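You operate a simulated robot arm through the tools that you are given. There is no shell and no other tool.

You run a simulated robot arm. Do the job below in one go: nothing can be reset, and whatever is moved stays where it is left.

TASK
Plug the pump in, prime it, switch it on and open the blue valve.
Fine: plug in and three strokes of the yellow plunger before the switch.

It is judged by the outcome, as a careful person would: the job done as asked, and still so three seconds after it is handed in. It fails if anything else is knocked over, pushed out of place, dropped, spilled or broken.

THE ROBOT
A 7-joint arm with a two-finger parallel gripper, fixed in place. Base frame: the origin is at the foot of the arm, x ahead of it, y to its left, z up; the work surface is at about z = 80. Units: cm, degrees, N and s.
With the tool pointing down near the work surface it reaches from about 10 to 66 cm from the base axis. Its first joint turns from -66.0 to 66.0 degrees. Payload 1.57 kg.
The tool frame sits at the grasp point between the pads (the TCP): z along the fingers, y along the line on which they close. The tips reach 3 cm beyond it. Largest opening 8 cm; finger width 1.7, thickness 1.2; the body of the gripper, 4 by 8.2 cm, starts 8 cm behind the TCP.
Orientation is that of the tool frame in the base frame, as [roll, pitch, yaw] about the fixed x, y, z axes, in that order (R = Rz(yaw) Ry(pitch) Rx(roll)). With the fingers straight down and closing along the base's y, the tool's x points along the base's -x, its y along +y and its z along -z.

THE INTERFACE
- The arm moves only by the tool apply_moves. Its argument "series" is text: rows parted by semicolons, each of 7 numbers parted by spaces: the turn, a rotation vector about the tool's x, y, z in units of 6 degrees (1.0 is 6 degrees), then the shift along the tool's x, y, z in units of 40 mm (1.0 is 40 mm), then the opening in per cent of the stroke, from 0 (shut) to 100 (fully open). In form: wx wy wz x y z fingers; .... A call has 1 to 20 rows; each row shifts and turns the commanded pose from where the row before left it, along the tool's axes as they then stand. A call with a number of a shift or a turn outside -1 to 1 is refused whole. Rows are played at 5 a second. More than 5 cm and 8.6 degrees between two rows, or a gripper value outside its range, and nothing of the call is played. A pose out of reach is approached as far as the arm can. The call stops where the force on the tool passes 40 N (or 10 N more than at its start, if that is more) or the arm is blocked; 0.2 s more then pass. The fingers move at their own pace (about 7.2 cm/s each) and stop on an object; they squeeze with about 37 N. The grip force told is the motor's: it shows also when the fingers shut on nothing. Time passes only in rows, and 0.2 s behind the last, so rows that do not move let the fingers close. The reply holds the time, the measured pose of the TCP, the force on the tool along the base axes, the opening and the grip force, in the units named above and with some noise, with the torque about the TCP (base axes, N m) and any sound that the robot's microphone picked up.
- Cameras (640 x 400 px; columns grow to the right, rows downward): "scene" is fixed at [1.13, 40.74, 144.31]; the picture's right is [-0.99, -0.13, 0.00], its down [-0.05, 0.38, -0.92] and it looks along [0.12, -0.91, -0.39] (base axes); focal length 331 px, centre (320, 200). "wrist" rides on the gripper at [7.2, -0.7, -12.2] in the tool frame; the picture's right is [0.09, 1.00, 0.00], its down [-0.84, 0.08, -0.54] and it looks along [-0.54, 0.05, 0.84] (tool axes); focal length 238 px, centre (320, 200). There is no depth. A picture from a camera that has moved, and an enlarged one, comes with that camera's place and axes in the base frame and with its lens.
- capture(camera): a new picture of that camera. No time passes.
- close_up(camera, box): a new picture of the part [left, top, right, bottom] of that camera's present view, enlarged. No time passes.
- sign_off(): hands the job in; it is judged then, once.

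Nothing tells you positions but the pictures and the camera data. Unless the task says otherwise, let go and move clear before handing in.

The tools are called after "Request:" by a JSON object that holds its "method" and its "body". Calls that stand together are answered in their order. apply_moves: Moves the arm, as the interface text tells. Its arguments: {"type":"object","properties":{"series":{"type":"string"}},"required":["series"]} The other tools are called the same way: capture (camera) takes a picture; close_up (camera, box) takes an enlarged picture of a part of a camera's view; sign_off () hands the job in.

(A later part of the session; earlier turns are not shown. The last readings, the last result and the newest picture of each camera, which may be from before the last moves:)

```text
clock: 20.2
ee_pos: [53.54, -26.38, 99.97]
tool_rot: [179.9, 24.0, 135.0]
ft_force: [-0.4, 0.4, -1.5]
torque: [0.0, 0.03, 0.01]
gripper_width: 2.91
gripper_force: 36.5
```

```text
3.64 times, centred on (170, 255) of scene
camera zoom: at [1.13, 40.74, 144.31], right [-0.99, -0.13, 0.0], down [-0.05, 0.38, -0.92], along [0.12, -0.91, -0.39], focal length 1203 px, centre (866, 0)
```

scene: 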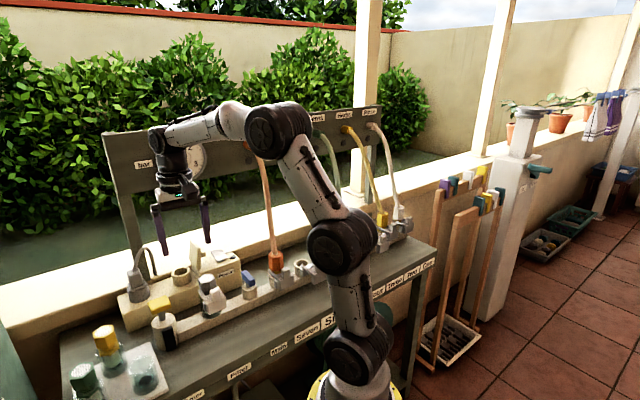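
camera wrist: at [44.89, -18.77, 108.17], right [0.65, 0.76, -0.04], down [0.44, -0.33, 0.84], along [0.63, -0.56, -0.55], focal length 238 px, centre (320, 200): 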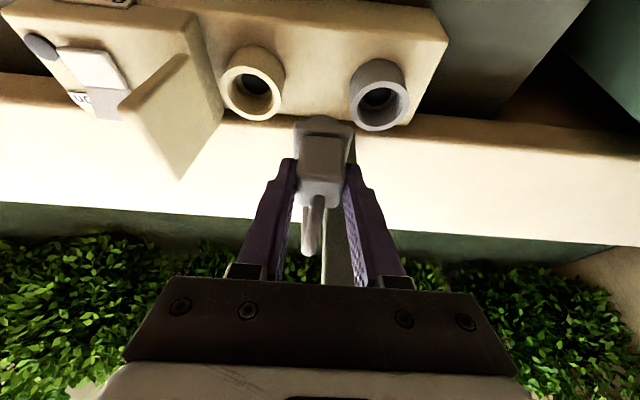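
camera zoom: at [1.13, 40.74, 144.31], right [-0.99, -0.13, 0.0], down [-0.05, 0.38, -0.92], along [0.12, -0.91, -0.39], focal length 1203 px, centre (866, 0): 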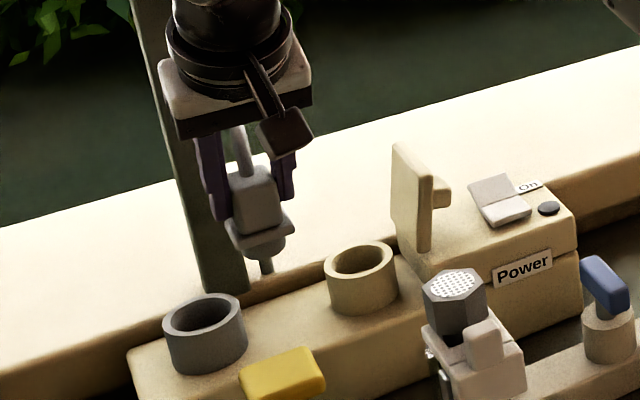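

Halfway across and steady. I'll measure the ring again in this closer view.

Request:
{"method": "close_up", "body": {"camera": "wrist", "box": [205, 30, 295, 130]}}

Request:
{"method": "close_up", "body": {"camera": "wrist", "box": [280, 90, 370, 190]}}

```text
4.00 times, centred on (250, 80) of wrist
camera zoom: at [44.89, -18.77, 108.17], right [0.65, 0.76, -0.04], down [0.44, -0.33, 0.84], along [0.63, -0.56, -0.55], focal length 953 px, centre (600, 680)
```

zoom: 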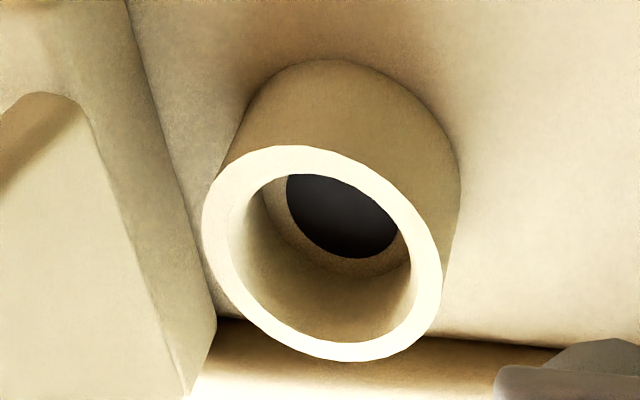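

```text
4.00 times, centred on (325, 140) of wrist
camera zoom: at [44.89, -18.77, 108.17], right [0.65, 0.76, -0.04], down [0.44, -0.33, 0.84], along [0.63, -0.56, -0.55], focal length 953 px, centre (300, 440)
```

zoom: 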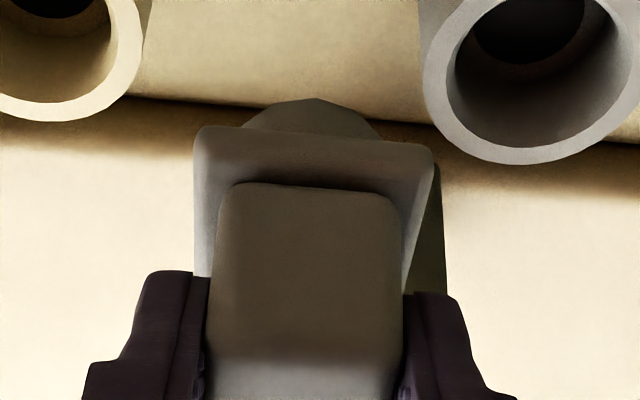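

The ring centre reads a≈13.2, b≈56.8, so the plug needs about 5.9 cm more. I'll carry it there and check alignment before lowering.

Request:
{"method": "apply_moves", "body": {"series": "0 0 0 0 -0.08 0 0;0 0 0 0 -0.134 0 0;0 0 0 0 -0.134 0 0;0 0 0 0 -0.134 0 0;0 0 0 0 -0.134 0 0;0 0 0 0 -0.134 0 0;0 0 0 0 -0.134 0 0;0 0 0 0 -0.134 0 0;0 0 0 0 -0.134 0 0;0 0 0 0 -0.134 0 0;0 0 0 0 -0.134 0 0;0 0 0 0 -0.055 0 0;0 0 0 0 0 0 0"}}

Request:
{"method": "capture", "body": {"camera": "wrist"}}

Request:
{"method": "close_up", "body": {"camera": "wrist", "box": [265, 40, 375, 180]}}

Request:
{"method": "close_up", "body": {"camera": "scene", "box": [150, 200, 230, 300]}}

```text
clock: 23.0
ee_pos: [49.33, -30.6, 99.75]
tool_rot: [-180.0, 24.1, 135.0]
ft_force: [0.2, -0.7, -0.5]
torque: [-0.04, 0.01, 0.01]
gripper_width: 2.89
gripper_force: 37.4
```

```text
taken
camera wrist: at [40.7, -22.92, 108.15], right [0.64, 0.76, -0.04], down [0.44, -0.33, 0.84], along [0.63, -0.56, -0.55], focal length 238 px, centre (320, 200)
```

wrist: 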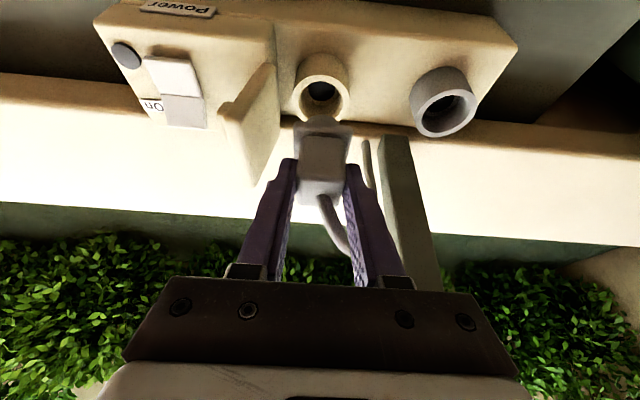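

```text
2.86 times, centred on (320, 110) of wrist
camera zoom: at [40.7, -22.92, 108.15], right [0.64, 0.76, -0.04], down [0.44, -0.33, 0.84], along [0.63, -0.56, -0.55], focal length 681 px, centre (320, 457)
```

zoom: 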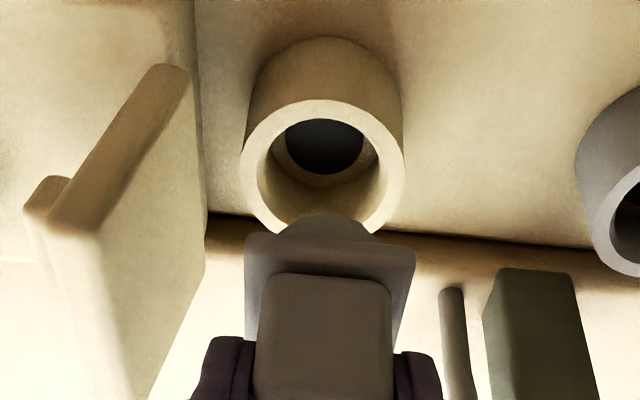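

```text
4.00 times, centred on (190, 250) of scene
camera zoom: at [1.13, 40.74, 144.31], right [-0.99, -0.13, 0.0], down [-0.05, 0.38, -0.92], along [0.12, -0.91, -0.39], focal length 1323 px, centre (840, 0)
```

zoom: 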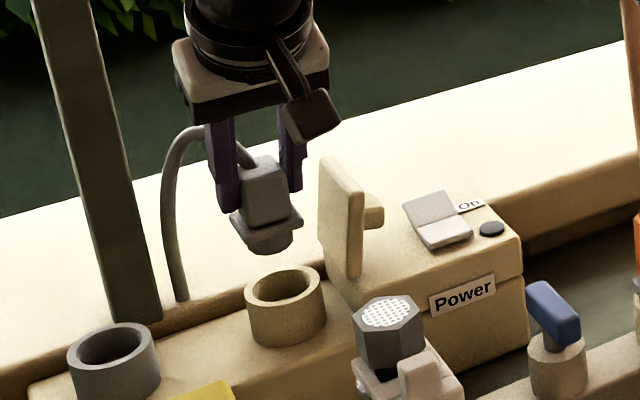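

The plug is above the ring, aligned within a few millimetres. I'll trim slightly towards −a and lower the first 2 cm, then check.

Request:
{"method": "apply_moves", "body": {"series": "0 0 0 0.02 -0.05 -0.01 0;0 0 0 0.0254 0 0.0571 0;0 0 0 0.0254 0 0.0571 0;0 0 0 0.0254 0 0.0571 0;0 0 0 0.0254 0 0.0571 0;0 0 0 0.0254 0 0.0571 0;0 0 0 0.0254 0 0.0571 0;0 0 0 0.0254 0 0.0571 0;0 0 0 0 0 0 0"}}

Request:
{"method": "close_up", "body": {"camera": "wrist", "box": [265, 40, 375, 200]}}

Request:
{"method": "close_up", "body": {"camera": "scene", "box": [160, 220, 230, 300]}}

```text
clock: 25.0
ee_pos: [48.92, -30.62, 98.23]
tool_rot: [-180.0, 24.0, 135.0]
ft_force: [-0.2, -0.3, 0.1]
torque: [0.0, 0.02, 0.03]
gripper_width: 2.9
gripper_force: 37.0
```

```text
2.50 times, centred on (320, 120) of wrist
camera zoom: at [40.46, -23.05, 106.4], right [0.65, 0.76, -0.04], down [0.44, -0.33, 0.84], along [0.63, -0.56, -0.55], focal length 596 px, centre (320, 400)
```

zoom: 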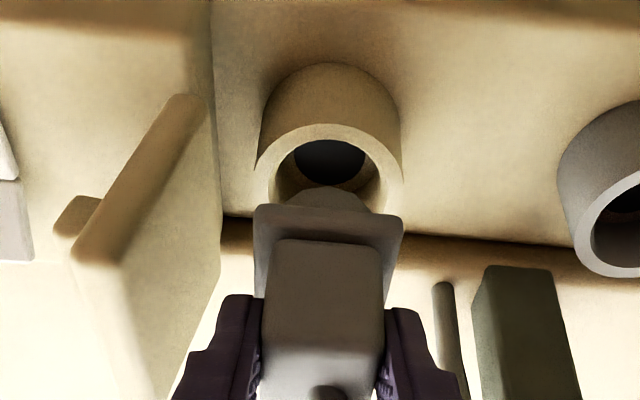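

```text
5.00 times, centred on (195, 260) of scene
camera zoom: at [1.13, 40.74, 144.31], right [-0.99, -0.13, 0.0], down [-0.05, 0.38, -0.92], along [0.12, -0.91, -0.39], focal length 1654 px, centre (945, -100)
```

zoom: 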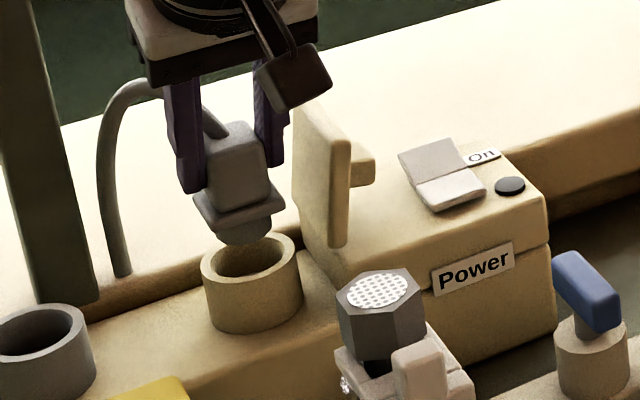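

Both views show the insert centred over the ring mouth. I'll lower another 2 cm.

Request:
{"method": "apply_moves", "body": {"series": "0 0 0 0.0254 0 0.0571 0;0 0 0 0.0254 0 0.0571 0;0 0 0 0.0254 0 0.0571 0;0 0 0 0.0254 0 0.0571 0;0 0 0 0.0254 0 0.0571 0;0 0 0 0.0254 0 0.0571 0;0 0 0 0.0254 0 0.0571 0;0 0 0 0.0254 0 0.0571 0;0 0 0 0 0 0 0"}}

Request:
{"method": "close_up", "body": {"camera": "wrist", "box": [265, 40, 375, 200]}}

Request:
{"method": "close_up", "body": {"camera": "scene", "box": [160, 220, 230, 300]}}

```text
clock: 27.0
ee_pos: [49.12, -30.77, 96.21]
tool_rot: [-180.0, 24.0, 135.0]
ft_force: [-0.5, -0.1, 0.0]
torque: [0.02, 0.01, 0.0]
gripper_width: 2.91
gripper_force: 36.5
```

```text
2.50 times, centred on (320, 120) of wrist
camera zoom: at [40.55, -23.01, 104.36], right [0.64, 0.76, -0.04], down [0.44, -0.33, 0.84], along [0.63, -0.56, -0.55], focal length 596 px, centre (320, 400)
```

zoom: 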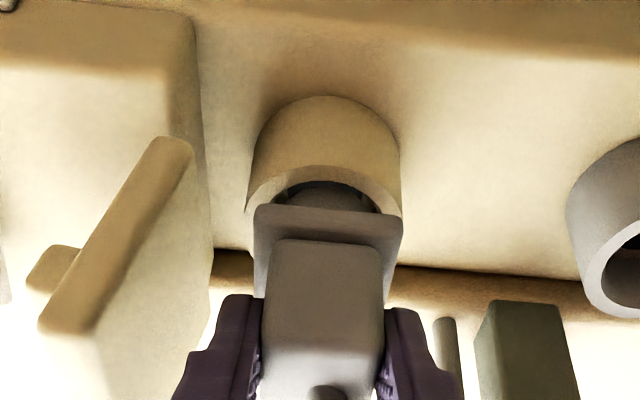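

```text
5.00 times, centred on (195, 260) of scene
camera zoom: at [1.13, 40.74, 144.31], right [-0.99, -0.13, 0.0], down [-0.05, 0.38, -0.92], along [0.12, -0.91, -0.39], focal length 1654 px, centre (945, -100)
```

zoom: 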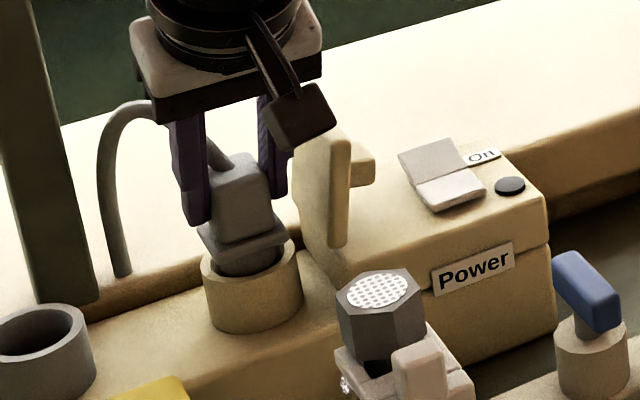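

The insert is inside the ring with no contact force. Lowering the last part until it seats.

Request:
{"method": "apply_moves", "body": {"series": "0 0 0 0.0203 0 0.0457 0;0 0 0 0.0203 0 0.0457 0;0 0 0 0.0203 0 0.0457 0;0 0 0 0.0203 0 0.0457 0;0 0 0 0.0203 0 0.0457 0;0 0 0 0.0203 0 0.0457 0;0 0 0 0.0203 0 0.0457 0;0 0 0 0 0 0 0"}}

Request:
{"method": "close_up", "body": {"camera": "wrist", "box": [265, 40, 375, 200]}}

Request:
{"method": "close_up", "body": {"camera": "scene", "box": [160, 220, 230, 300]}}

```text
clock: 28.8
ee_pos: [49.1, -30.73, 94.73]
tool_rot: [-179.9, 24.1, 135.0]
ft_force: [-0.2, 1.2, 1.9]
torque: [0.05, 0.04, -0.03]
gripper_width: 2.92
gripper_force: 37.1
```

```text
2.50 times, centred on (320, 120) of wrist
camera zoom: at [40.46, -23.06, 102.99], right [0.65, 0.76, -0.04], down [0.44, -0.33, 0.84], along [0.63, -0.56, -0.55], focal length 596 px, centre (320, 400)
```

zoom: 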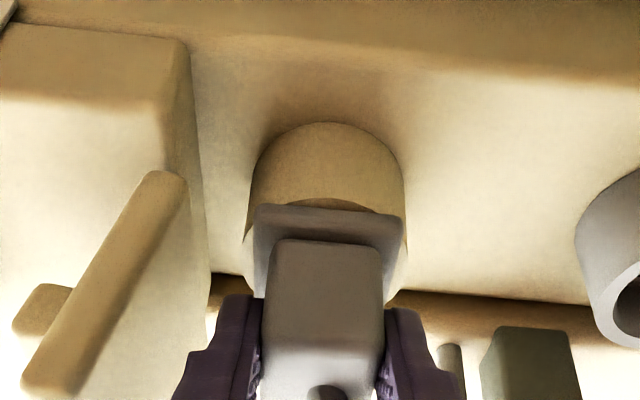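

```text
5.00 times, centred on (195, 260) of scene
camera zoom: at [1.13, 40.74, 144.31], right [-0.99, -0.13, 0.0], down [-0.05, 0.38, -0.92], along [0.12, -0.91, -0.39], focal length 1654 px, centre (945, -100)
```

zoom: 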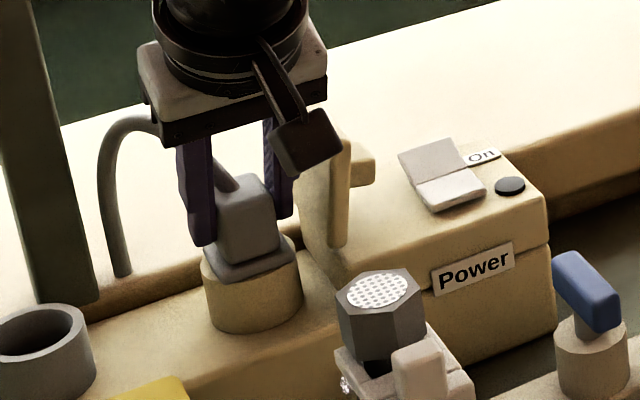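

The plug looks seated on the rim with about 2 N of contact. I'll press a little further to make sure it is fully in.

Request:
{"method": "apply_moves", "body": {"series": "0 0 0 0.0102 0 0.0228 0;0 0 0 0.0102 0 0.0228 0;0 0 0 0.0102 0 0.0228 0"}}

Request:
{"method": "close_up", "body": {"camera": "wrist", "box": [265, 40, 375, 200]}}

```text
clock: 29.6
ee_pos: [49.19, -30.85, 94.73]
tool_rot: [179.9, 24.4, 135.0]
ft_force: [-6.2, 2.6, 18.3]
torque: [0.19, 0.45, 0.03]
gripper_width: 2.93
gripper_force: 36.7
```

```text
2.50 times, centred on (320, 120) of wrist
camera zoom: at [40.53, -23.07, 102.93], right [0.65, 0.76, -0.04], down [0.43, -0.33, 0.84], along [0.63, -0.56, -0.54], focal length 596 px, centre (320, 400)
```

zoom: 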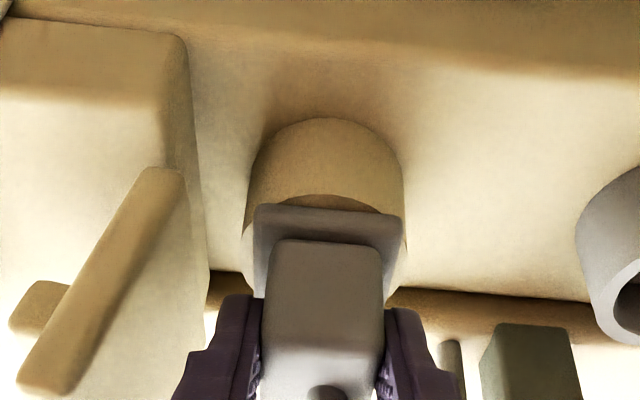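

Pressing to 18 N gives no more travel, so it sits at the same depth as it did in the cup. I'll look closely at the flange and the lamp before releasing.

Request:
{"method": "close_up", "body": {"camera": "scene", "box": [180, 240, 220, 290]}}

Request:
{"method": "close_up", "body": {"camera": "wrist", "box": [290, 80, 350, 150]}}

```text
8.00 times, centred on (200, 265) of scene
camera zoom: at [1.09, 40.76, 144.3], right [-0.99, -0.13, 0.0], down [-0.05, 0.38, -0.92], along [0.12, -0.92, -0.39], focal length 2646 px, centre (1280, -320)
```

zoom: 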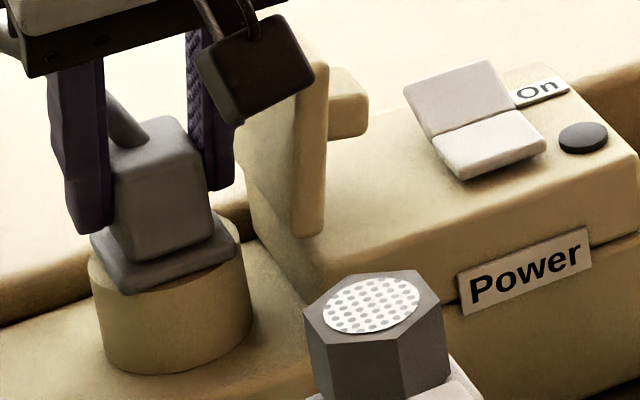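

```text
5.71 times, centred on (320, 115) of wrist
camera zoom: at [40.53, -23.07, 102.93], right [0.65, 0.76, -0.04], down [0.43, -0.33, 0.84], along [0.63, -0.56, -0.54], focal length 1362 px, centre (320, 686)
```

zoom: 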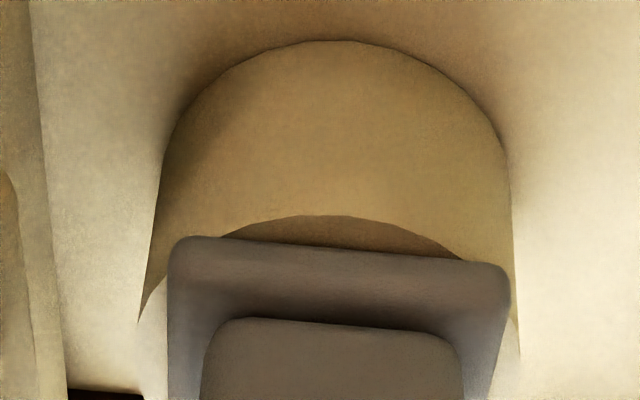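

The flange is flush on the socket rim. I'll ease off the pressure, open just enough to release, and back away along the fingers, clear of the lid and cable.

Request:
{"method": "apply_moves", "body": {"series": "0 0 0 -0.0305 0 -0.0685 0;0 0 0 0 0 0 46;0 0 0 0 0 0 46;0 0 0 0 0 0 46"}}

Request:
{"method": "capture", "body": {"camera": "wrist"}}

Request:
{"method": "close_up", "body": {"camera": "scene", "box": [160, 220, 240, 300]}}

```text
clock: 30.6
ee_pos: [49.09, -30.59, 94.63]
tool_rot: [-179.9, 24.0, 135.0]
ft_force: [-0.1, 0.5, 0.2]
torque: [0.01, -0.03, -0.02]
gripper_width: 3.65
gripper_force: 0.1
```

```text
taken
camera wrist: at [40.49, -23.02, 102.95], right [0.64, 0.76, -0.04], down [0.44, -0.33, 0.84], along [0.63, -0.56, -0.55], focal length 238 px, centre (320, 200)
```

wrist: 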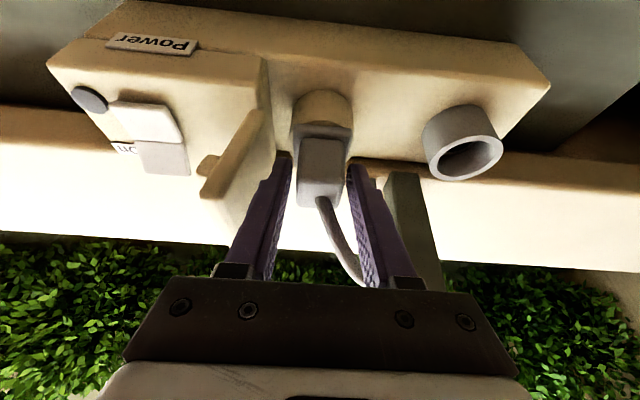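

```text
5.00 times, centred on (200, 260) of scene
camera zoom: at [1.13, 40.74, 144.31], right [-0.99, -0.13, 0.0], down [-0.05, 0.38, -0.92], along [0.12, -0.91, -0.39], focal length 1654 px, centre (920, -100)
```

zoom: 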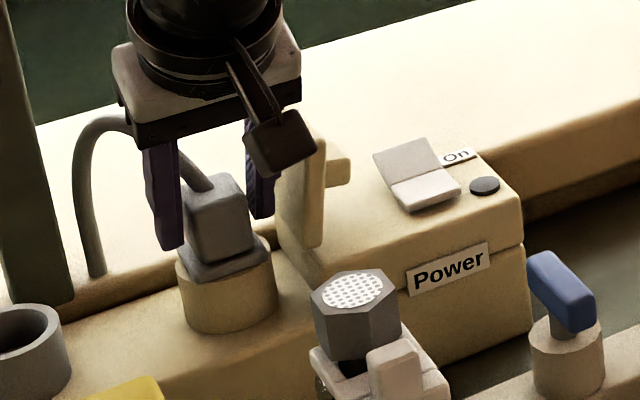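

The plug stays seated with the fingers open. Backing away along the tool axis.

Request:
{"method": "apply_moves", "body": {"series": "0 0 0 0 0 -0.3 46;0 0 0 0 0 -0.5 46;0 0 0 0 0 -0.6 46;0 0 0 0 0 -0.7 46;0 0 0 0 0 -0.7 46"}}

Request:
{"method": "capture", "body": {"camera": "wrist"}}

Request:
{"method": "close_up", "body": {"camera": "scene", "box": [100, 200, 260, 320]}}

```text
clock: 31.8
ee_pos: [45.73, -27.47, 104.95]
tool_rot: [179.9, 23.9, 135.0]
ft_force: [0.3, -0.2, 0.4]
torque: [-0.02, 0.07, -0.01]
gripper_width: 3.69
gripper_force: 0.0
```

```text
taken
camera wrist: at [37.15, -19.71, 113.2], right [0.64, 0.76, -0.04], down [0.44, -0.33, 0.84], along [0.63, -0.56, -0.55], focal length 238 px, centre (320, 200)
```

wrist: 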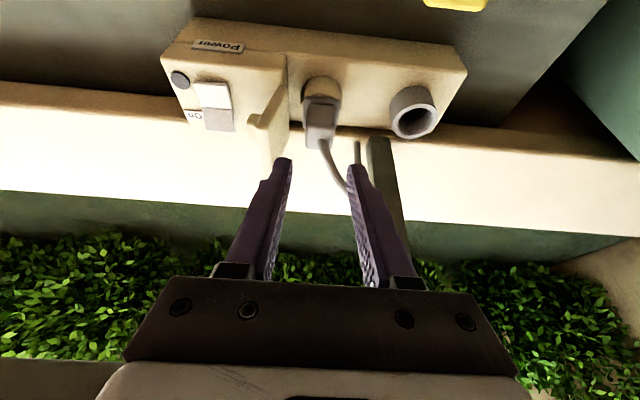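

```text
3.33 times, centred on (180, 260) of scene
camera zoom: at [1.13, 40.74, 144.31], right [-0.99, -0.13, 0.0], down [-0.05, 0.38, -0.92], along [0.12, -0.91, -0.39], focal length 1102 px, centre (787, 0)
```

zoom: 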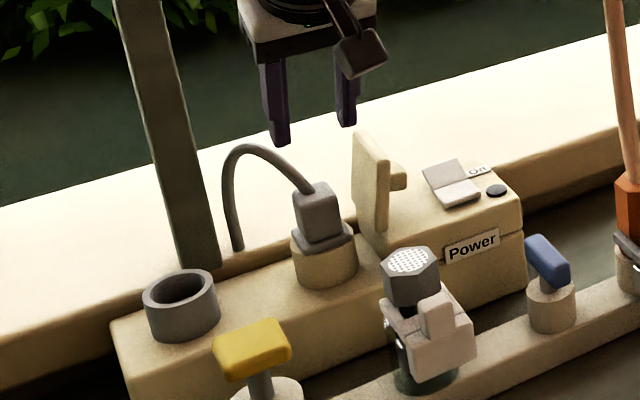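

The plug is plugged in and standing on its own, with the lid undisturbed. Next is the plunger: I'll bring the tool back to vertical and look at it from above.

Request:
{"method": "apply_moves", "body": {"series": "0 1 0 0 0 0 60;0 1 0 0 0 0 60;0 1 0 0 0 0 60;0 1 0 0 0 0 60;0 0 0 0.667 0.708 0.167 80;0 0 0 0.667 0.708 0.167 100;0 0 0 0.667 0.708 0.167 100;0 0 0 0 0 0 100"}}

Request:
{"method": "capture", "body": {"camera": "wrist"}}

Request:
{"method": "close_up", "body": {"camera": "wrist", "box": [240, 100, 400, 280]}}

Request:
{"method": "close_up", "body": {"camera": "scene", "box": [110, 270, 210, 370]}}

```text
clock: 33.6
ee_pos: [46.1, -15.87, 102.69]
tool_rot: [180.0, 0.0, 135.0]
ft_force: [-0.2, -0.4, 0.4]
torque: [0.01, 0.0, 0.01]
gripper_width: 8.0
gripper_force: 0.0
```

```text
taken
camera wrist: at [40.56, -11.24, 115.01], right [0.64, 0.77, 0.0], down [0.65, -0.54, 0.54], along [0.42, -0.35, -0.84], focal length 238 px, centre (320, 200)
```

wrist: 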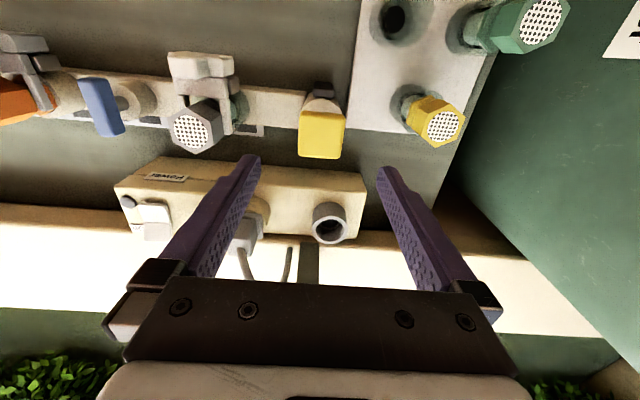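

```text
2.22 times, centred on (320, 190) of wrist
camera zoom: at [40.56, -11.24, 115.01], right [0.64, 0.77, 0.0], down [0.65, -0.54, 0.54], along [0.42, -0.35, -0.84], focal length 530 px, centre (320, 222)
```

zoom: 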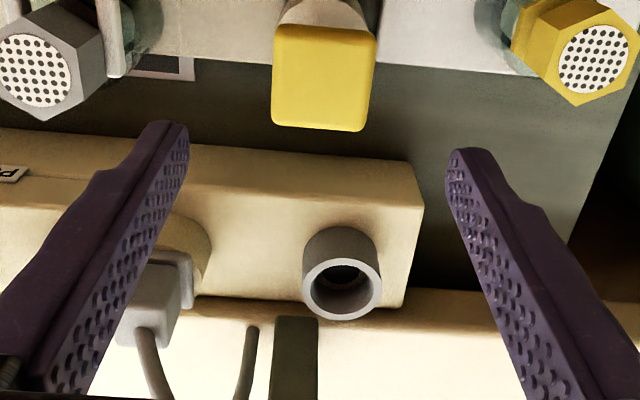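

```text
4.00 times, centred on (160, 320) of scene
camera zoom: at [1.13, 40.74, 144.31], right [-0.99, -0.13, 0.0], down [-0.05, 0.38, -0.92], along [0.12, -0.91, -0.39], focal length 1323 px, centre (960, -280)
```

zoom: 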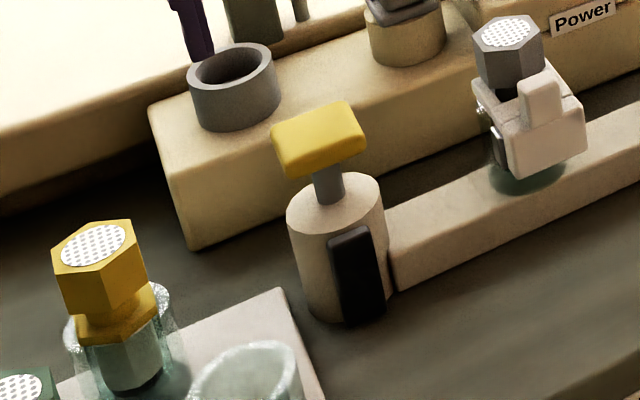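

The plunger handle is a square yellow pad about 4.3 cm wide, top at z≈92, centred near a=21.6, b=44.0, on a shaft about 2 cm long. I'll close the fingers, come down to just above it, and then press slowly to feel how it behaves.

Request:
{"method": "apply_moves", "body": {"series": "0 0 0 -0.05 0.05 0 0;0 0 0 0 0 0 0;0 0 0 0 0 0 0;0 0 0 0 0 0.55 0;0 0 0 0 0 0.55 0;0 0 0 0 0 0.5 0;0 0 0 0 0 0 0"}}

Request:
{"method": "capture", "body": {"camera": "wrist"}}

Request:
{"method": "close_up", "body": {"camera": "scene", "box": [110, 250, 210, 350]}}

```text
clock: 35.2
ee_pos: [46.47, -15.89, 96.48]
tool_rot: [180.0, 0.0, 135.0]
ft_force: [0.0, 0.5, -0.5]
torque: [-0.03, 0.02, -0.01]
gripper_width: 0.0
gripper_force: 21.5
```

```text
taken
camera wrist: at [40.97, -11.27, 108.65], right [0.64, 0.77, 0.0], down [0.65, -0.54, 0.54], along [0.42, -0.35, -0.84], focal length 238 px, centre (320, 200)
```

wrist: 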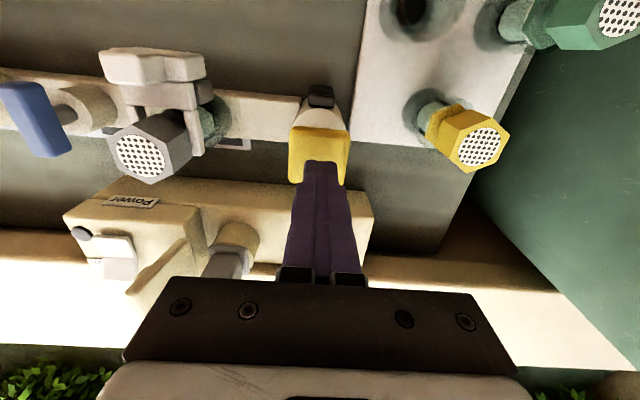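

```text
4.00 times, centred on (160, 300) of scene
camera zoom: at [1.13, 40.74, 144.31], right [-0.99, -0.13, 0.0], down [-0.05, 0.38, -0.92], along [0.12, -0.91, -0.39], focal length 1323 px, centre (960, -200)
```

zoom: 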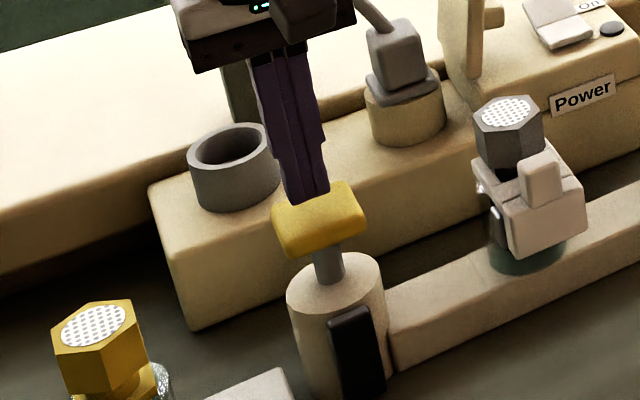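

The closed tips are centred just above the yellow pad. I'll press down gently.

Request:
{"method": "apply_moves", "body": {"series": "0 0 0 0 0 0.1 0;0 0 0 0 0 0.1 0;0 0 0 0 0 0.1 0;0 0 0 0 0 0.1 0;0 0 0 0 0 0.1 0;0 0 0 0 0 0.1 0"}}

Request:
{"method": "close_up", "body": {"camera": "scene", "box": [110, 250, 210, 350]}}

```text
clock: 36.6
ee_pos: [46.37, -15.97, 94.15]
tool_rot: [-179.9, 0.1, 135.1]
ft_force: [-1.6, -1.3, 3.1]
torque: [-0.06, 0.03, 0.02]
gripper_width: 0.0
gripper_force: 21.4
```

```text
4.00 times, centred on (160, 300) of scene
camera zoom: at [1.12, 40.74, 144.31], right [-0.99, -0.13, 0.0], down [-0.05, 0.38, -0.92], along [0.12, -0.91, -0.39], focal length 1323 px, centre (960, -200)
```

zoom: 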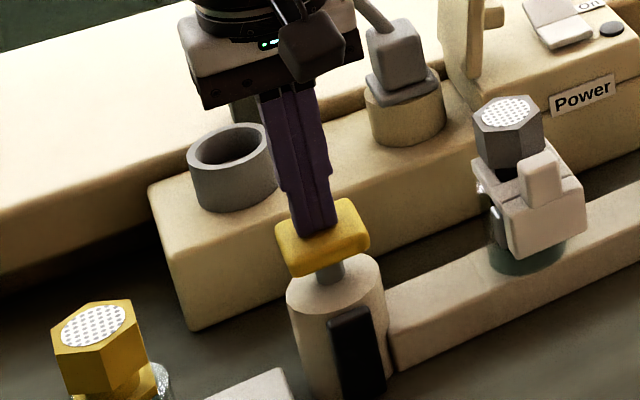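

It moves easily, about 3 N, and roughly 0.8 cm of shaft is still showing. I'll press on to the bottom of the stroke.

Request:
{"method": "apply_moves", "body": {"series": "0 0 0 0 0 0.1 0;0 0 0 0 0 0.05 0;0 0 0 0 0 0.05 0"}}

Request:
{"method": "close_up", "body": {"camera": "scene", "box": [110, 250, 210, 350]}}

```text
clock: 37.4
ee_pos: [46.48, -15.82, 93.33]
tool_rot: [179.9, 0.1, 135.0]
ft_force: [0.6, -2.0, 6.2]
torque: [-0.04, 0.0, -0.02]
gripper_width: 0.0
gripper_force: 21.0
```

```text
4.00 times, centred on (160, 300) of scene
camera zoom: at [1.13, 40.74, 144.31], right [-0.99, -0.13, 0.0], down [-0.05, 0.38, -0.92], along [0.12, -0.91, -0.39], focal length 1323 px, centre (960, -200)
```

zoom: 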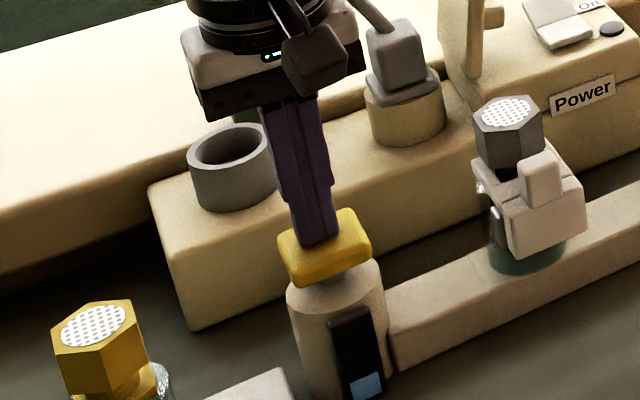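

The force is rising like a spring, and a blue segment has appeared in the black window, probably the prime indicator. I'll press the last few millimetres.

Request:
{"method": "apply_moves", "body": {"series": "0 0 0 0 0 0.05 0;0 0 0 0 0 0.05 0;0 0 0 0 0 0.05 0"}}

Request:
{"method": "close_up", "body": {"camera": "scene", "box": [130, 270, 190, 350]}}

```text
clock: 38.2
ee_pos: [46.52, -15.87, 92.9]
tool_rot: [179.9, 0.2, 135.0]
ft_force: [-0.3, 1.3, 14.6]
torque: [0.01, 0.05, 0.03]
gripper_width: 0.0
gripper_force: 21.2
```

```text
5.00 times, centred on (160, 310) of scene
camera zoom: at [1.11, 40.75, 144.31], right [-0.99, -0.13, 0.0], down [-0.05, 0.38, -0.92], along [0.12, -0.91, -0.39], focal length 1654 px, centre (1120, -350)
```

zoom: 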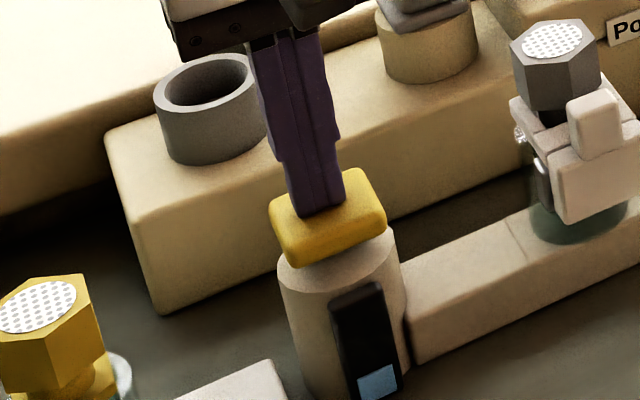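

The plunger has bottomed out at about 15 N. Now I'll raise the fingers and see whether it springs back.

Request:
{"method": "apply_moves", "body": {"series": "0 0 0 0 0 -0.15 0;0 0 0 0 0 -0.2 0;0 0 0 0 0 -0.25 0;0 0 0 0 0 -0.25 0;0 0 0 0 0 0 0"}}

Request:
{"method": "close_up", "body": {"camera": "scene", "box": [130, 260, 200, 350]}}

Request:
{"method": "capture", "body": {"camera": "wrist"}}

```text
clock: 39.4
ee_pos: [46.5, -15.92, 96.09]
tool_rot: [180.0, -0.1, 135.0]
ft_force: [0.1, -0.5, -0.5]
torque: [0.01, 0.01, -0.01]
gripper_width: 0.0
gripper_force: 21.6
```

```text
4.44 times, centred on (165, 305) of scene
camera zoom: at [1.13, 40.74, 144.31], right [-0.99, -0.13, 0.0], down [-0.05, 0.38, -0.92], along [0.12, -0.91, -0.39], focal length 1470 px, centre (1009, -267)
```

zoom: 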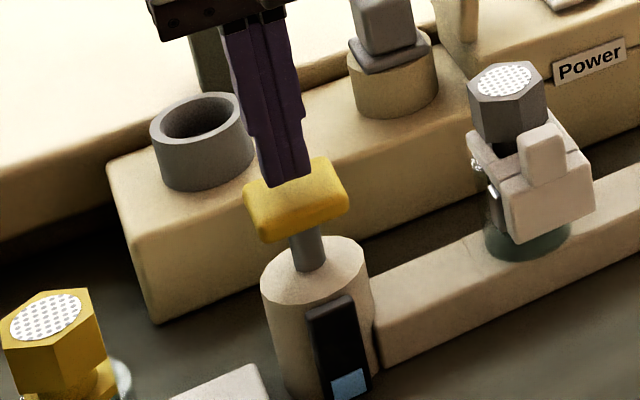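

```text
taken
camera wrist: at [40.93, -11.29, 108.39], right [0.64, 0.77, 0.0], down [0.65, -0.54, 0.54], along [0.42, -0.35, -0.84], focal length 238 px, centre (320, 200)
```

wrist: 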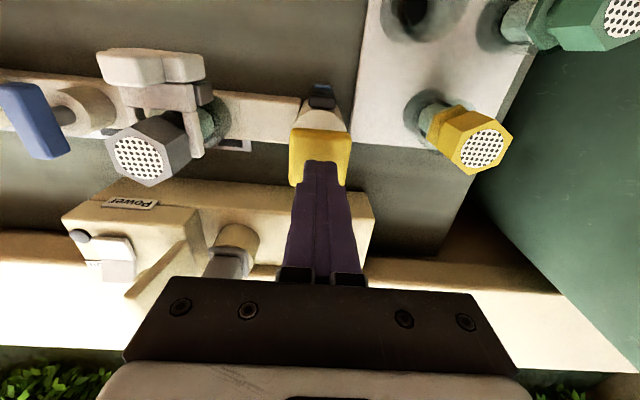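

It springs back by itself, and the window shows one blue segment after stroke one. Now stroke two with the same travel.

Request:
{"method": "apply_moves", "body": {"series": "0 0 0 0 0 0.2 0;0 0 0 0 0 0.2 0;0 0 0 0 0 0.15 0;0 0 0 0 0 0.15 0;0 0 0 0 0 0.1 0;0 0 0 0 0 0.05 0;0 0 0 0 0 0 0"}}

Request:
{"method": "close_up", "body": {"camera": "scene", "box": [130, 260, 200, 350]}}

```text
clock: 41.0
ee_pos: [46.41, -15.88, 92.97]
tool_rot: [-179.9, 0.0, 135.0]
ft_force: [-7.2, -1.5, 18.0]
torque: [-0.08, 0.25, -0.03]
gripper_width: 0.0
gripper_force: 20.5
```

```text
4.44 times, centred on (165, 305) of scene
camera zoom: at [1.09, 40.74, 144.31], right [-0.99, -0.13, 0.0], down [-0.05, 0.38, -0.92], along [0.12, -0.91, -0.39], focal length 1470 px, centre (1009, -267)
```

zoom: 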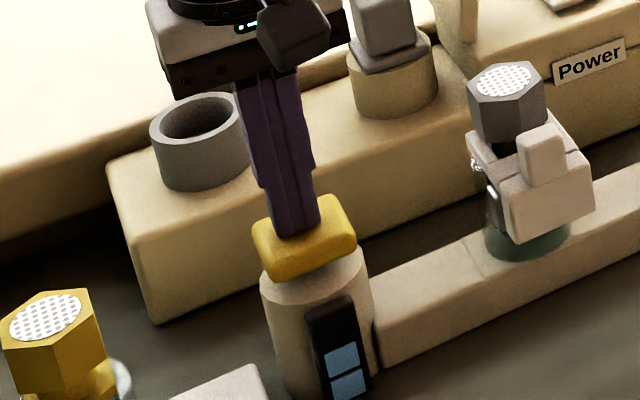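

Two blue segments are lit at the bottom of stroke two. I'll raise fully, then do stroke three.

Request:
{"method": "apply_moves", "body": {"series": "0 0 0 0 0 -0.15 0;0 0 0 0 0 -0.2 0;0 0 0 0 0 -0.25 0;0 0 0 0 0 -0.25 0;0 0 0 0 0 0 0;0 0 0 0 0 0 0;0 0 0 0 0 0.2 0;0 0 0 0 0 0.2 0;0 0 0 0 0 0.15 0;0 0 0 0 0 0.15 0;0 0 0 0 0 0.1 0;0 0 0 0 0 0.05 0;0 0 0 0 0 0 0"}}

Request:
{"method": "close_up", "body": {"camera": "scene", "box": [130, 260, 200, 350]}}

```text
clock: 43.8
ee_pos: [46.35, -15.88, 93.03]
tool_rot: [179.9, 0.3, 135.0]
ft_force: [-3.6, 7.0, 19.6]
torque: [0.22, 0.1, -0.02]
gripper_width: 0.01
gripper_force: 21.6
```

```text
4.44 times, centred on (165, 305) of scene
camera zoom: at [1.09, 40.77, 144.3], right [-0.99, -0.13, 0.0], down [-0.05, 0.38, -0.92], along [0.12, -0.92, -0.39], focal length 1470 px, centre (1009, -267)
```

zoom: 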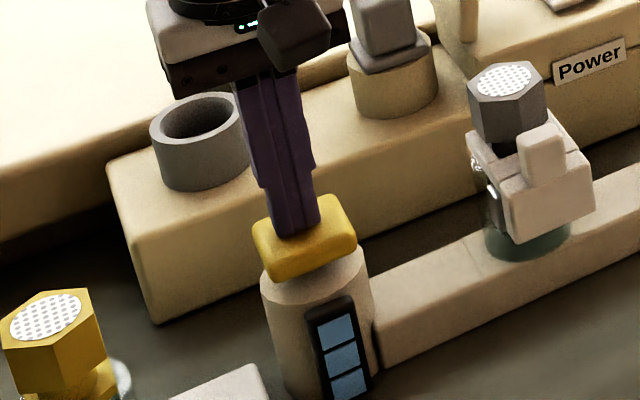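

Three segments are lit, so the pump is primed with exactly three strokes. I'll lift clear, tilt the tool again and go to a standoff in front of the power switch, since the gauge board is close behind it.

Request:
{"method": "apply_moves", "body": {"series": "0 0 0 0 0 -0.2 0;0 0 0 0 0 -0.4 0;0 0 0 0 0 -0.7 0;0 0 0 0 0 -0.7 0;0 0 0 0 0 0 0"}}

Request:
{"method": "close_up", "body": {"camera": "scene", "box": [100, 220, 260, 350]}}

Request:
{"method": "capture", "body": {"camera": "wrist"}}

```text
clock: 45.0
ee_pos: [46.48, -15.78, 100.92]
tool_rot: [-180.0, 0.0, 135.0]
ft_force: [-0.2, -0.1, 0.5]
torque: [-0.01, 0.01, 0.0]
gripper_width: 0.0
gripper_force: 21.2
```

```text
3.08 times, centred on (180, 285) of scene
camera zoom: at [1.13, 40.74, 144.31], right [-0.99, -0.13, 0.0], down [-0.05, 0.38, -0.92], along [0.12, -0.91, -0.39], focal length 1018 px, centre (751, -62)
```

zoom: 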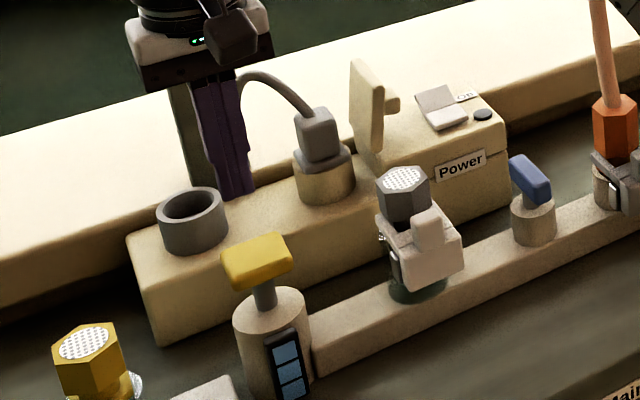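

```text
taken
camera wrist: at [40.99, -11.22, 113.11], right [0.64, 0.77, 0.0], down [0.65, -0.54, 0.54], along [0.42, -0.35, -0.84], focal length 238 px, centre (320, 200)
```

wrist: 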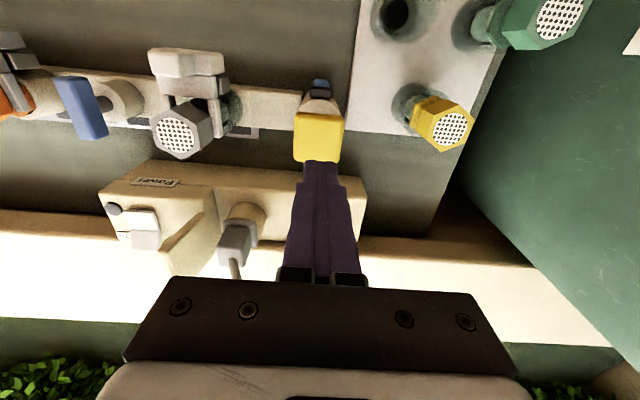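

Plug seated and three blue segments showing with the plunger back up. Tilting and moving to the standoff in front of the switch.

Request:
{"method": "apply_moves", "body": {"series": "0 -1 0 0 0 0 0;0 -1 0 0 0 0 0;0 -1 0 0 0 0 0;0 -1 0 0 0 0 0;0 0 0 -0.407 -0.825 0.04 0;0 0 0 -0.407 -0.825 0.04 0;0 0 0 -0.407 -0.825 0.04 0;0 0 0 -0.407 -0.825 0.04 0;0 0 0 -0.407 -0.825 0.04 0;0 0 0 -0.407 -0.825 0.04 0;0 0 0 0 0 0 0"}}

Request:
{"method": "capture", "body": {"camera": "wrist"}}

Request:
{"method": "close_up", "body": {"camera": "wrist", "box": [250, 40, 400, 190]}}

Request:
{"method": "capture", "body": {"camera": "scene"}}

```text
clock: 47.4
ee_pos: [39.04, -36.28, 103.84]
tool_rot: [-180.0, 24.0, 135.0]
ft_force: [-0.3, -0.7, -0.3]
torque: [-0.03, -0.02, -0.05]
gripper_width: 0.0
gripper_force: 21.2
```

```text
taken
camera wrist: at [30.44, -28.65, 112.11], right [0.64, 0.76, -0.04], down [0.44, -0.33, 0.84], along [0.63, -0.56, -0.55], focal length 238 px, centre (320, 200)
```

wrist: 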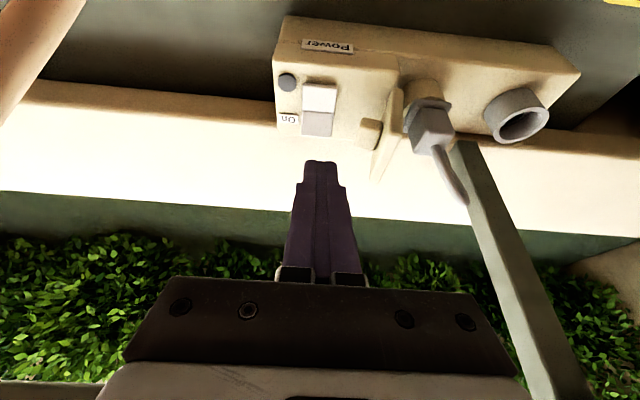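

```text
2.67 times, centred on (325, 115) of wrist
camera zoom: at [30.44, -28.65, 112.11], right [0.64, 0.76, -0.04], down [0.44, -0.33, 0.84], along [0.63, -0.56, -0.55], focal length 636 px, centre (307, 427)
```

zoom: 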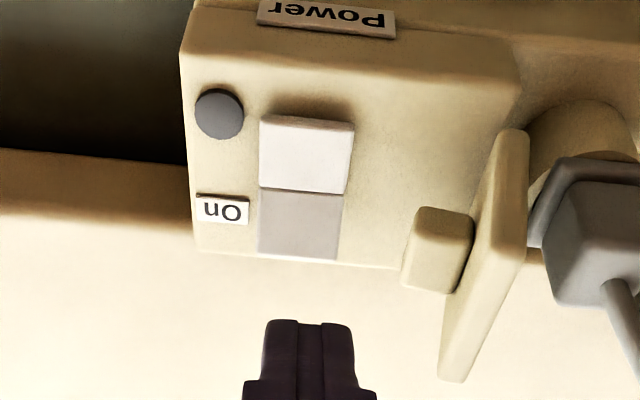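

```text
taken
```

scene: 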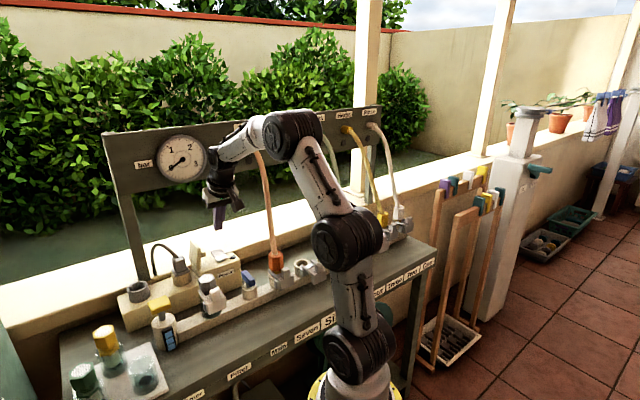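

The rocker's far (grey) half, beside the "On" label, is the raised one, centred at about a=1.55, b=58.3, z=92. I'll approach along the tilted tool axis to about 2 cm from it and check.

Request:
{"method": "apply_moves", "body": {"series": "0 0 0 -0.1 -0.1 0.6 0;0 0 0 0 0 0.6 0;0 0 0 0 0 0.5 0;0 0 0 0 0 0.3 0;0 0 0 0 0 0 0"}}

Request:
{"method": "capture", "body": {"camera": "wrist"}}

Request:
{"method": "close_up", "body": {"camera": "wrist", "box": [250, 60, 400, 210]}}

Request:
{"method": "close_up", "body": {"camera": "scene", "box": [180, 220, 260, 300]}}

```text
clock: 48.6
ee_pos: [41.46, -39.25, 96.61]
tool_rot: [-180.0, 24.0, 134.9]
ft_force: [0.6, 0.7, -0.6]
torque: [0.03, 0.04, 0.0]
gripper_width: 0.0
gripper_force: 21.2
```

```text
taken
camera wrist: at [32.72, -31.55, 104.98], right [0.64, 0.76, -0.04], down [0.44, -0.33, 0.84], along [0.63, -0.56, -0.55], focal length 238 px, centre (320, 200)
```

wrist: 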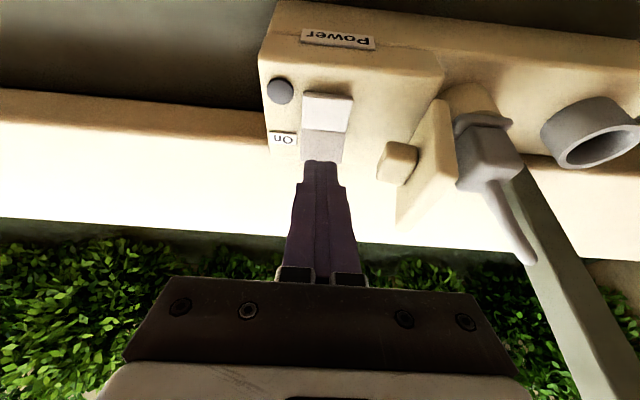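

```text
2.67 times, centred on (325, 135) of wrist
camera zoom: at [32.72, -31.55, 104.98], right [0.64, 0.76, -0.04], down [0.44, -0.33, 0.84], along [0.63, -0.56, -0.55], focal length 636 px, centre (307, 373)
```

zoom: 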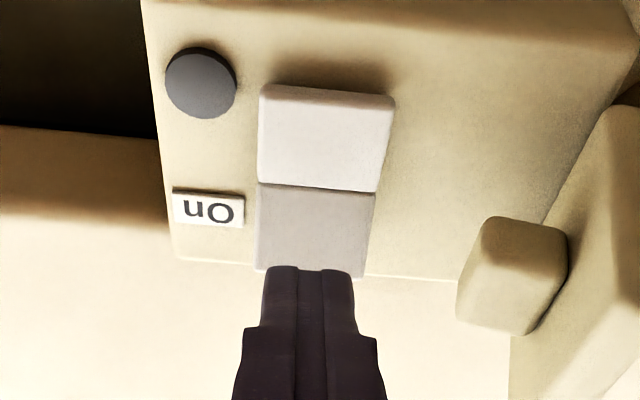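

```text
5.00 times, centred on (220, 260) of scene
camera zoom: at [1.13, 40.74, 144.31], right [-0.99, -0.13, 0.0], down [-0.05, 0.38, -0.92], along [0.12, -0.91, -0.39], focal length 1654 px, centre (820, -100)
```

zoom: 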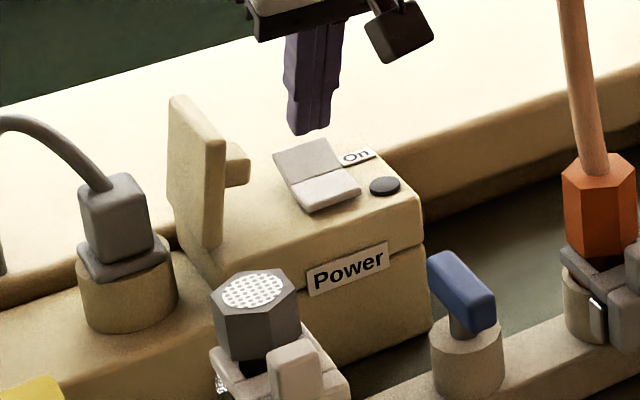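

The tips are aligned with the grey "On" half. I'll press along the tool axis in small steps.

Request:
{"method": "apply_moves", "body": {"series": "0 0 0 0 0 0.1 0;0 0 0 0 0 0.1 0;0 0 0 0 0 0.1 0;0 0 0 0 0 0.05 0;0 0 0 0 0 0.05 0;0 0 0 0 0 0.05 0"}}

Request:
{"method": "close_up", "body": {"camera": "wrist", "box": [250, 60, 400, 210]}}

Request:
{"method": "close_up", "body": {"camera": "scene", "box": [180, 220, 260, 300]}}

```text
clock: 50.0
ee_pos: [41.88, -39.77, 95.12]
tool_rot: [-180.0, 24.1, 135.0]
ft_force: [0.9, -0.3, 0.0]
torque: [0.02, -0.01, 0.01]
gripper_width: 0.02
gripper_force: 22.0
```

```text
2.67 times, centred on (325, 135) of wrist
camera zoom: at [33.28, -32.07, 103.35], right [0.64, 0.76, -0.04], down [0.44, -0.33, 0.84], along [0.63, -0.56, -0.55], focal length 636 px, centre (307, 373)
```

zoom: 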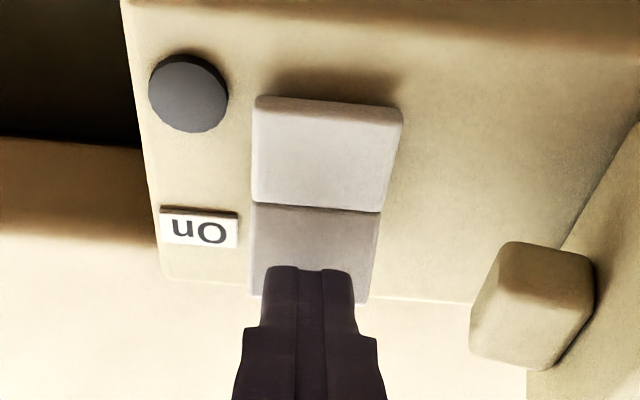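

```text
5.00 times, centred on (220, 260) of scene
camera zoom: at [1.13, 40.74, 144.31], right [-0.99, -0.13, 0.0], down [-0.05, 0.38, -0.92], along [0.12, -0.91, -0.39], focal length 1654 px, centre (820, -100)
```

zoom: 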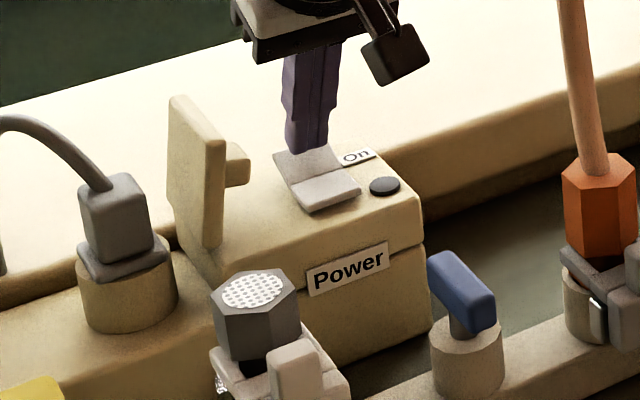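

Almost touching; no force yet. Continuing in small steps.

Request:
{"method": "apply_moves", "body": {"series": "0 0 0 0 0 0.05 0;0 0 0 0 0 0.05 0;0 0 0 0 0 0.05 0;0 0 0 0 0 0.05 0"}}

Request:
{"method": "close_up", "body": {"camera": "scene", "box": [180, 220, 260, 300]}}

Request:
{"method": "close_up", "body": {"camera": "wrist", "box": [250, 60, 400, 210]}}

```text
clock: 51.0
ee_pos: [42.1, -40.01, 94.29]
tool_rot: [180.0, 23.9, 135.0]
ft_force: [0.3, 1.1, 1.9]
torque: [0.05, -0.01, 0.04]
gripper_width: 0.0
gripper_force: 21.0
```

```text
5.00 times, centred on (220, 260) of scene
camera zoom: at [1.13, 40.74, 144.31], right [-0.99, -0.13, 0.0], down [-0.05, 0.38, -0.92], along [0.12, -0.91, -0.39], focal length 1654 px, centre (820, -100)
```

zoom: 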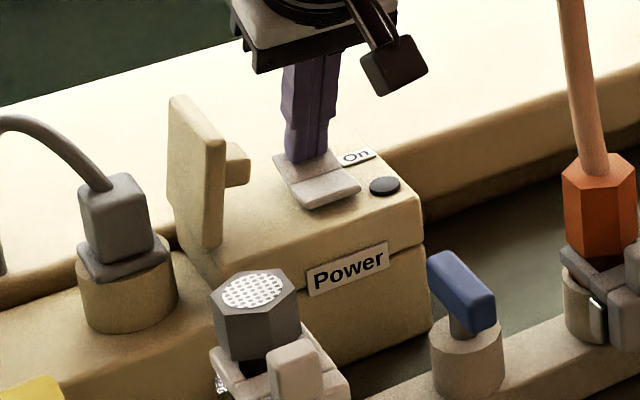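

```text
2.67 times, centred on (325, 135) of wrist
camera zoom: at [33.51, -32.29, 102.61], right [0.64, 0.76, -0.04], down [0.44, -0.33, 0.84], along [0.63, -0.56, -0.55], focal length 636 px, centre (307, 373)
```

zoom: 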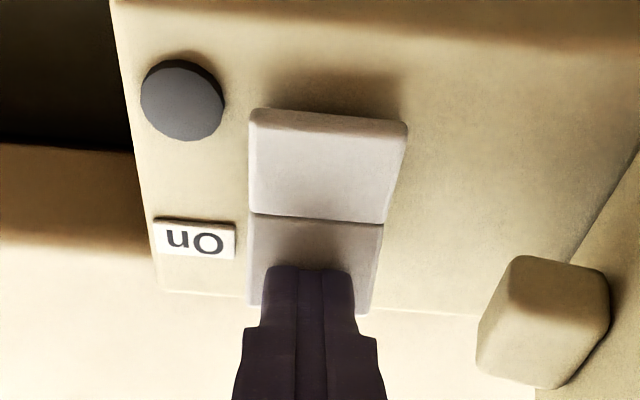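

Contact is made and the rocker is starting to tip. Pressing further.

Request:
{"method": "apply_moves", "body": {"series": "0 0 0 0 0 0.05 0;0 0 0 0 0 0.05 0;0 0 0 0 0 0.05 0"}}

Request:
{"method": "close_up", "body": {"camera": "scene", "box": [180, 220, 260, 300]}}

Request:
{"method": "close_up", "body": {"camera": "wrist", "box": [250, 60, 400, 210]}}

```text
clock: 51.8
ee_pos: [42.28, -40.28, 94.05]
tool_rot: [-180.0, 24.3, 135.0]
ft_force: [-1.6, 3.2, 6.9]
torque: [0.08, -0.01, 0.02]
gripper_width: 0.0
gripper_force: 21.5
```

```text
5.00 times, centred on (220, 260) of scene
camera zoom: at [1.12, 40.76, 144.3], right [-0.99, -0.13, 0.0], down [-0.05, 0.38, -0.92], along [0.12, -0.92, -0.39], focal length 1654 px, centre (820, -100)
```

zoom: 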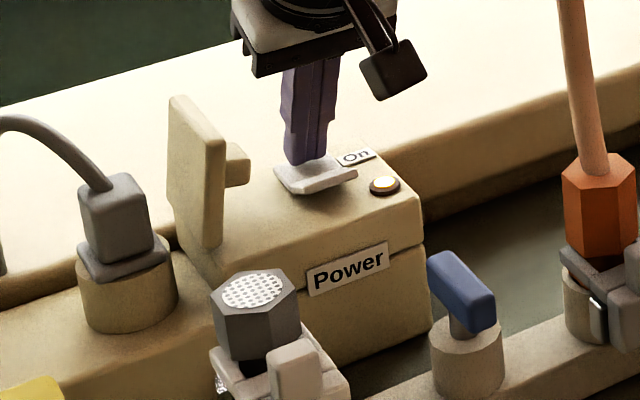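

```text
2.67 times, centred on (325, 135) of wrist
camera zoom: at [33.7, -32.56, 102.18], right [0.65, 0.76, -0.04], down [0.44, -0.33, 0.84], along [0.63, -0.56, -0.54], focal length 636 px, centre (307, 373)
```

zoom: 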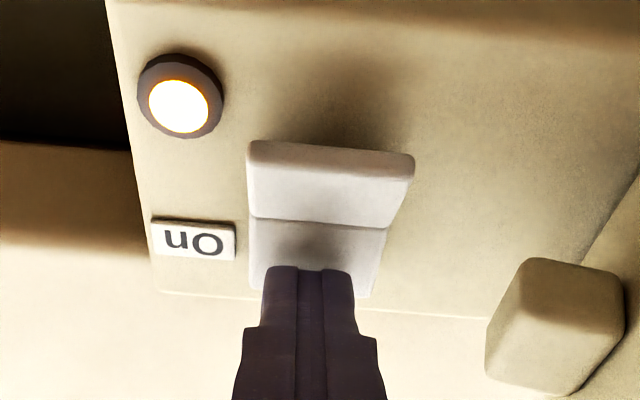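

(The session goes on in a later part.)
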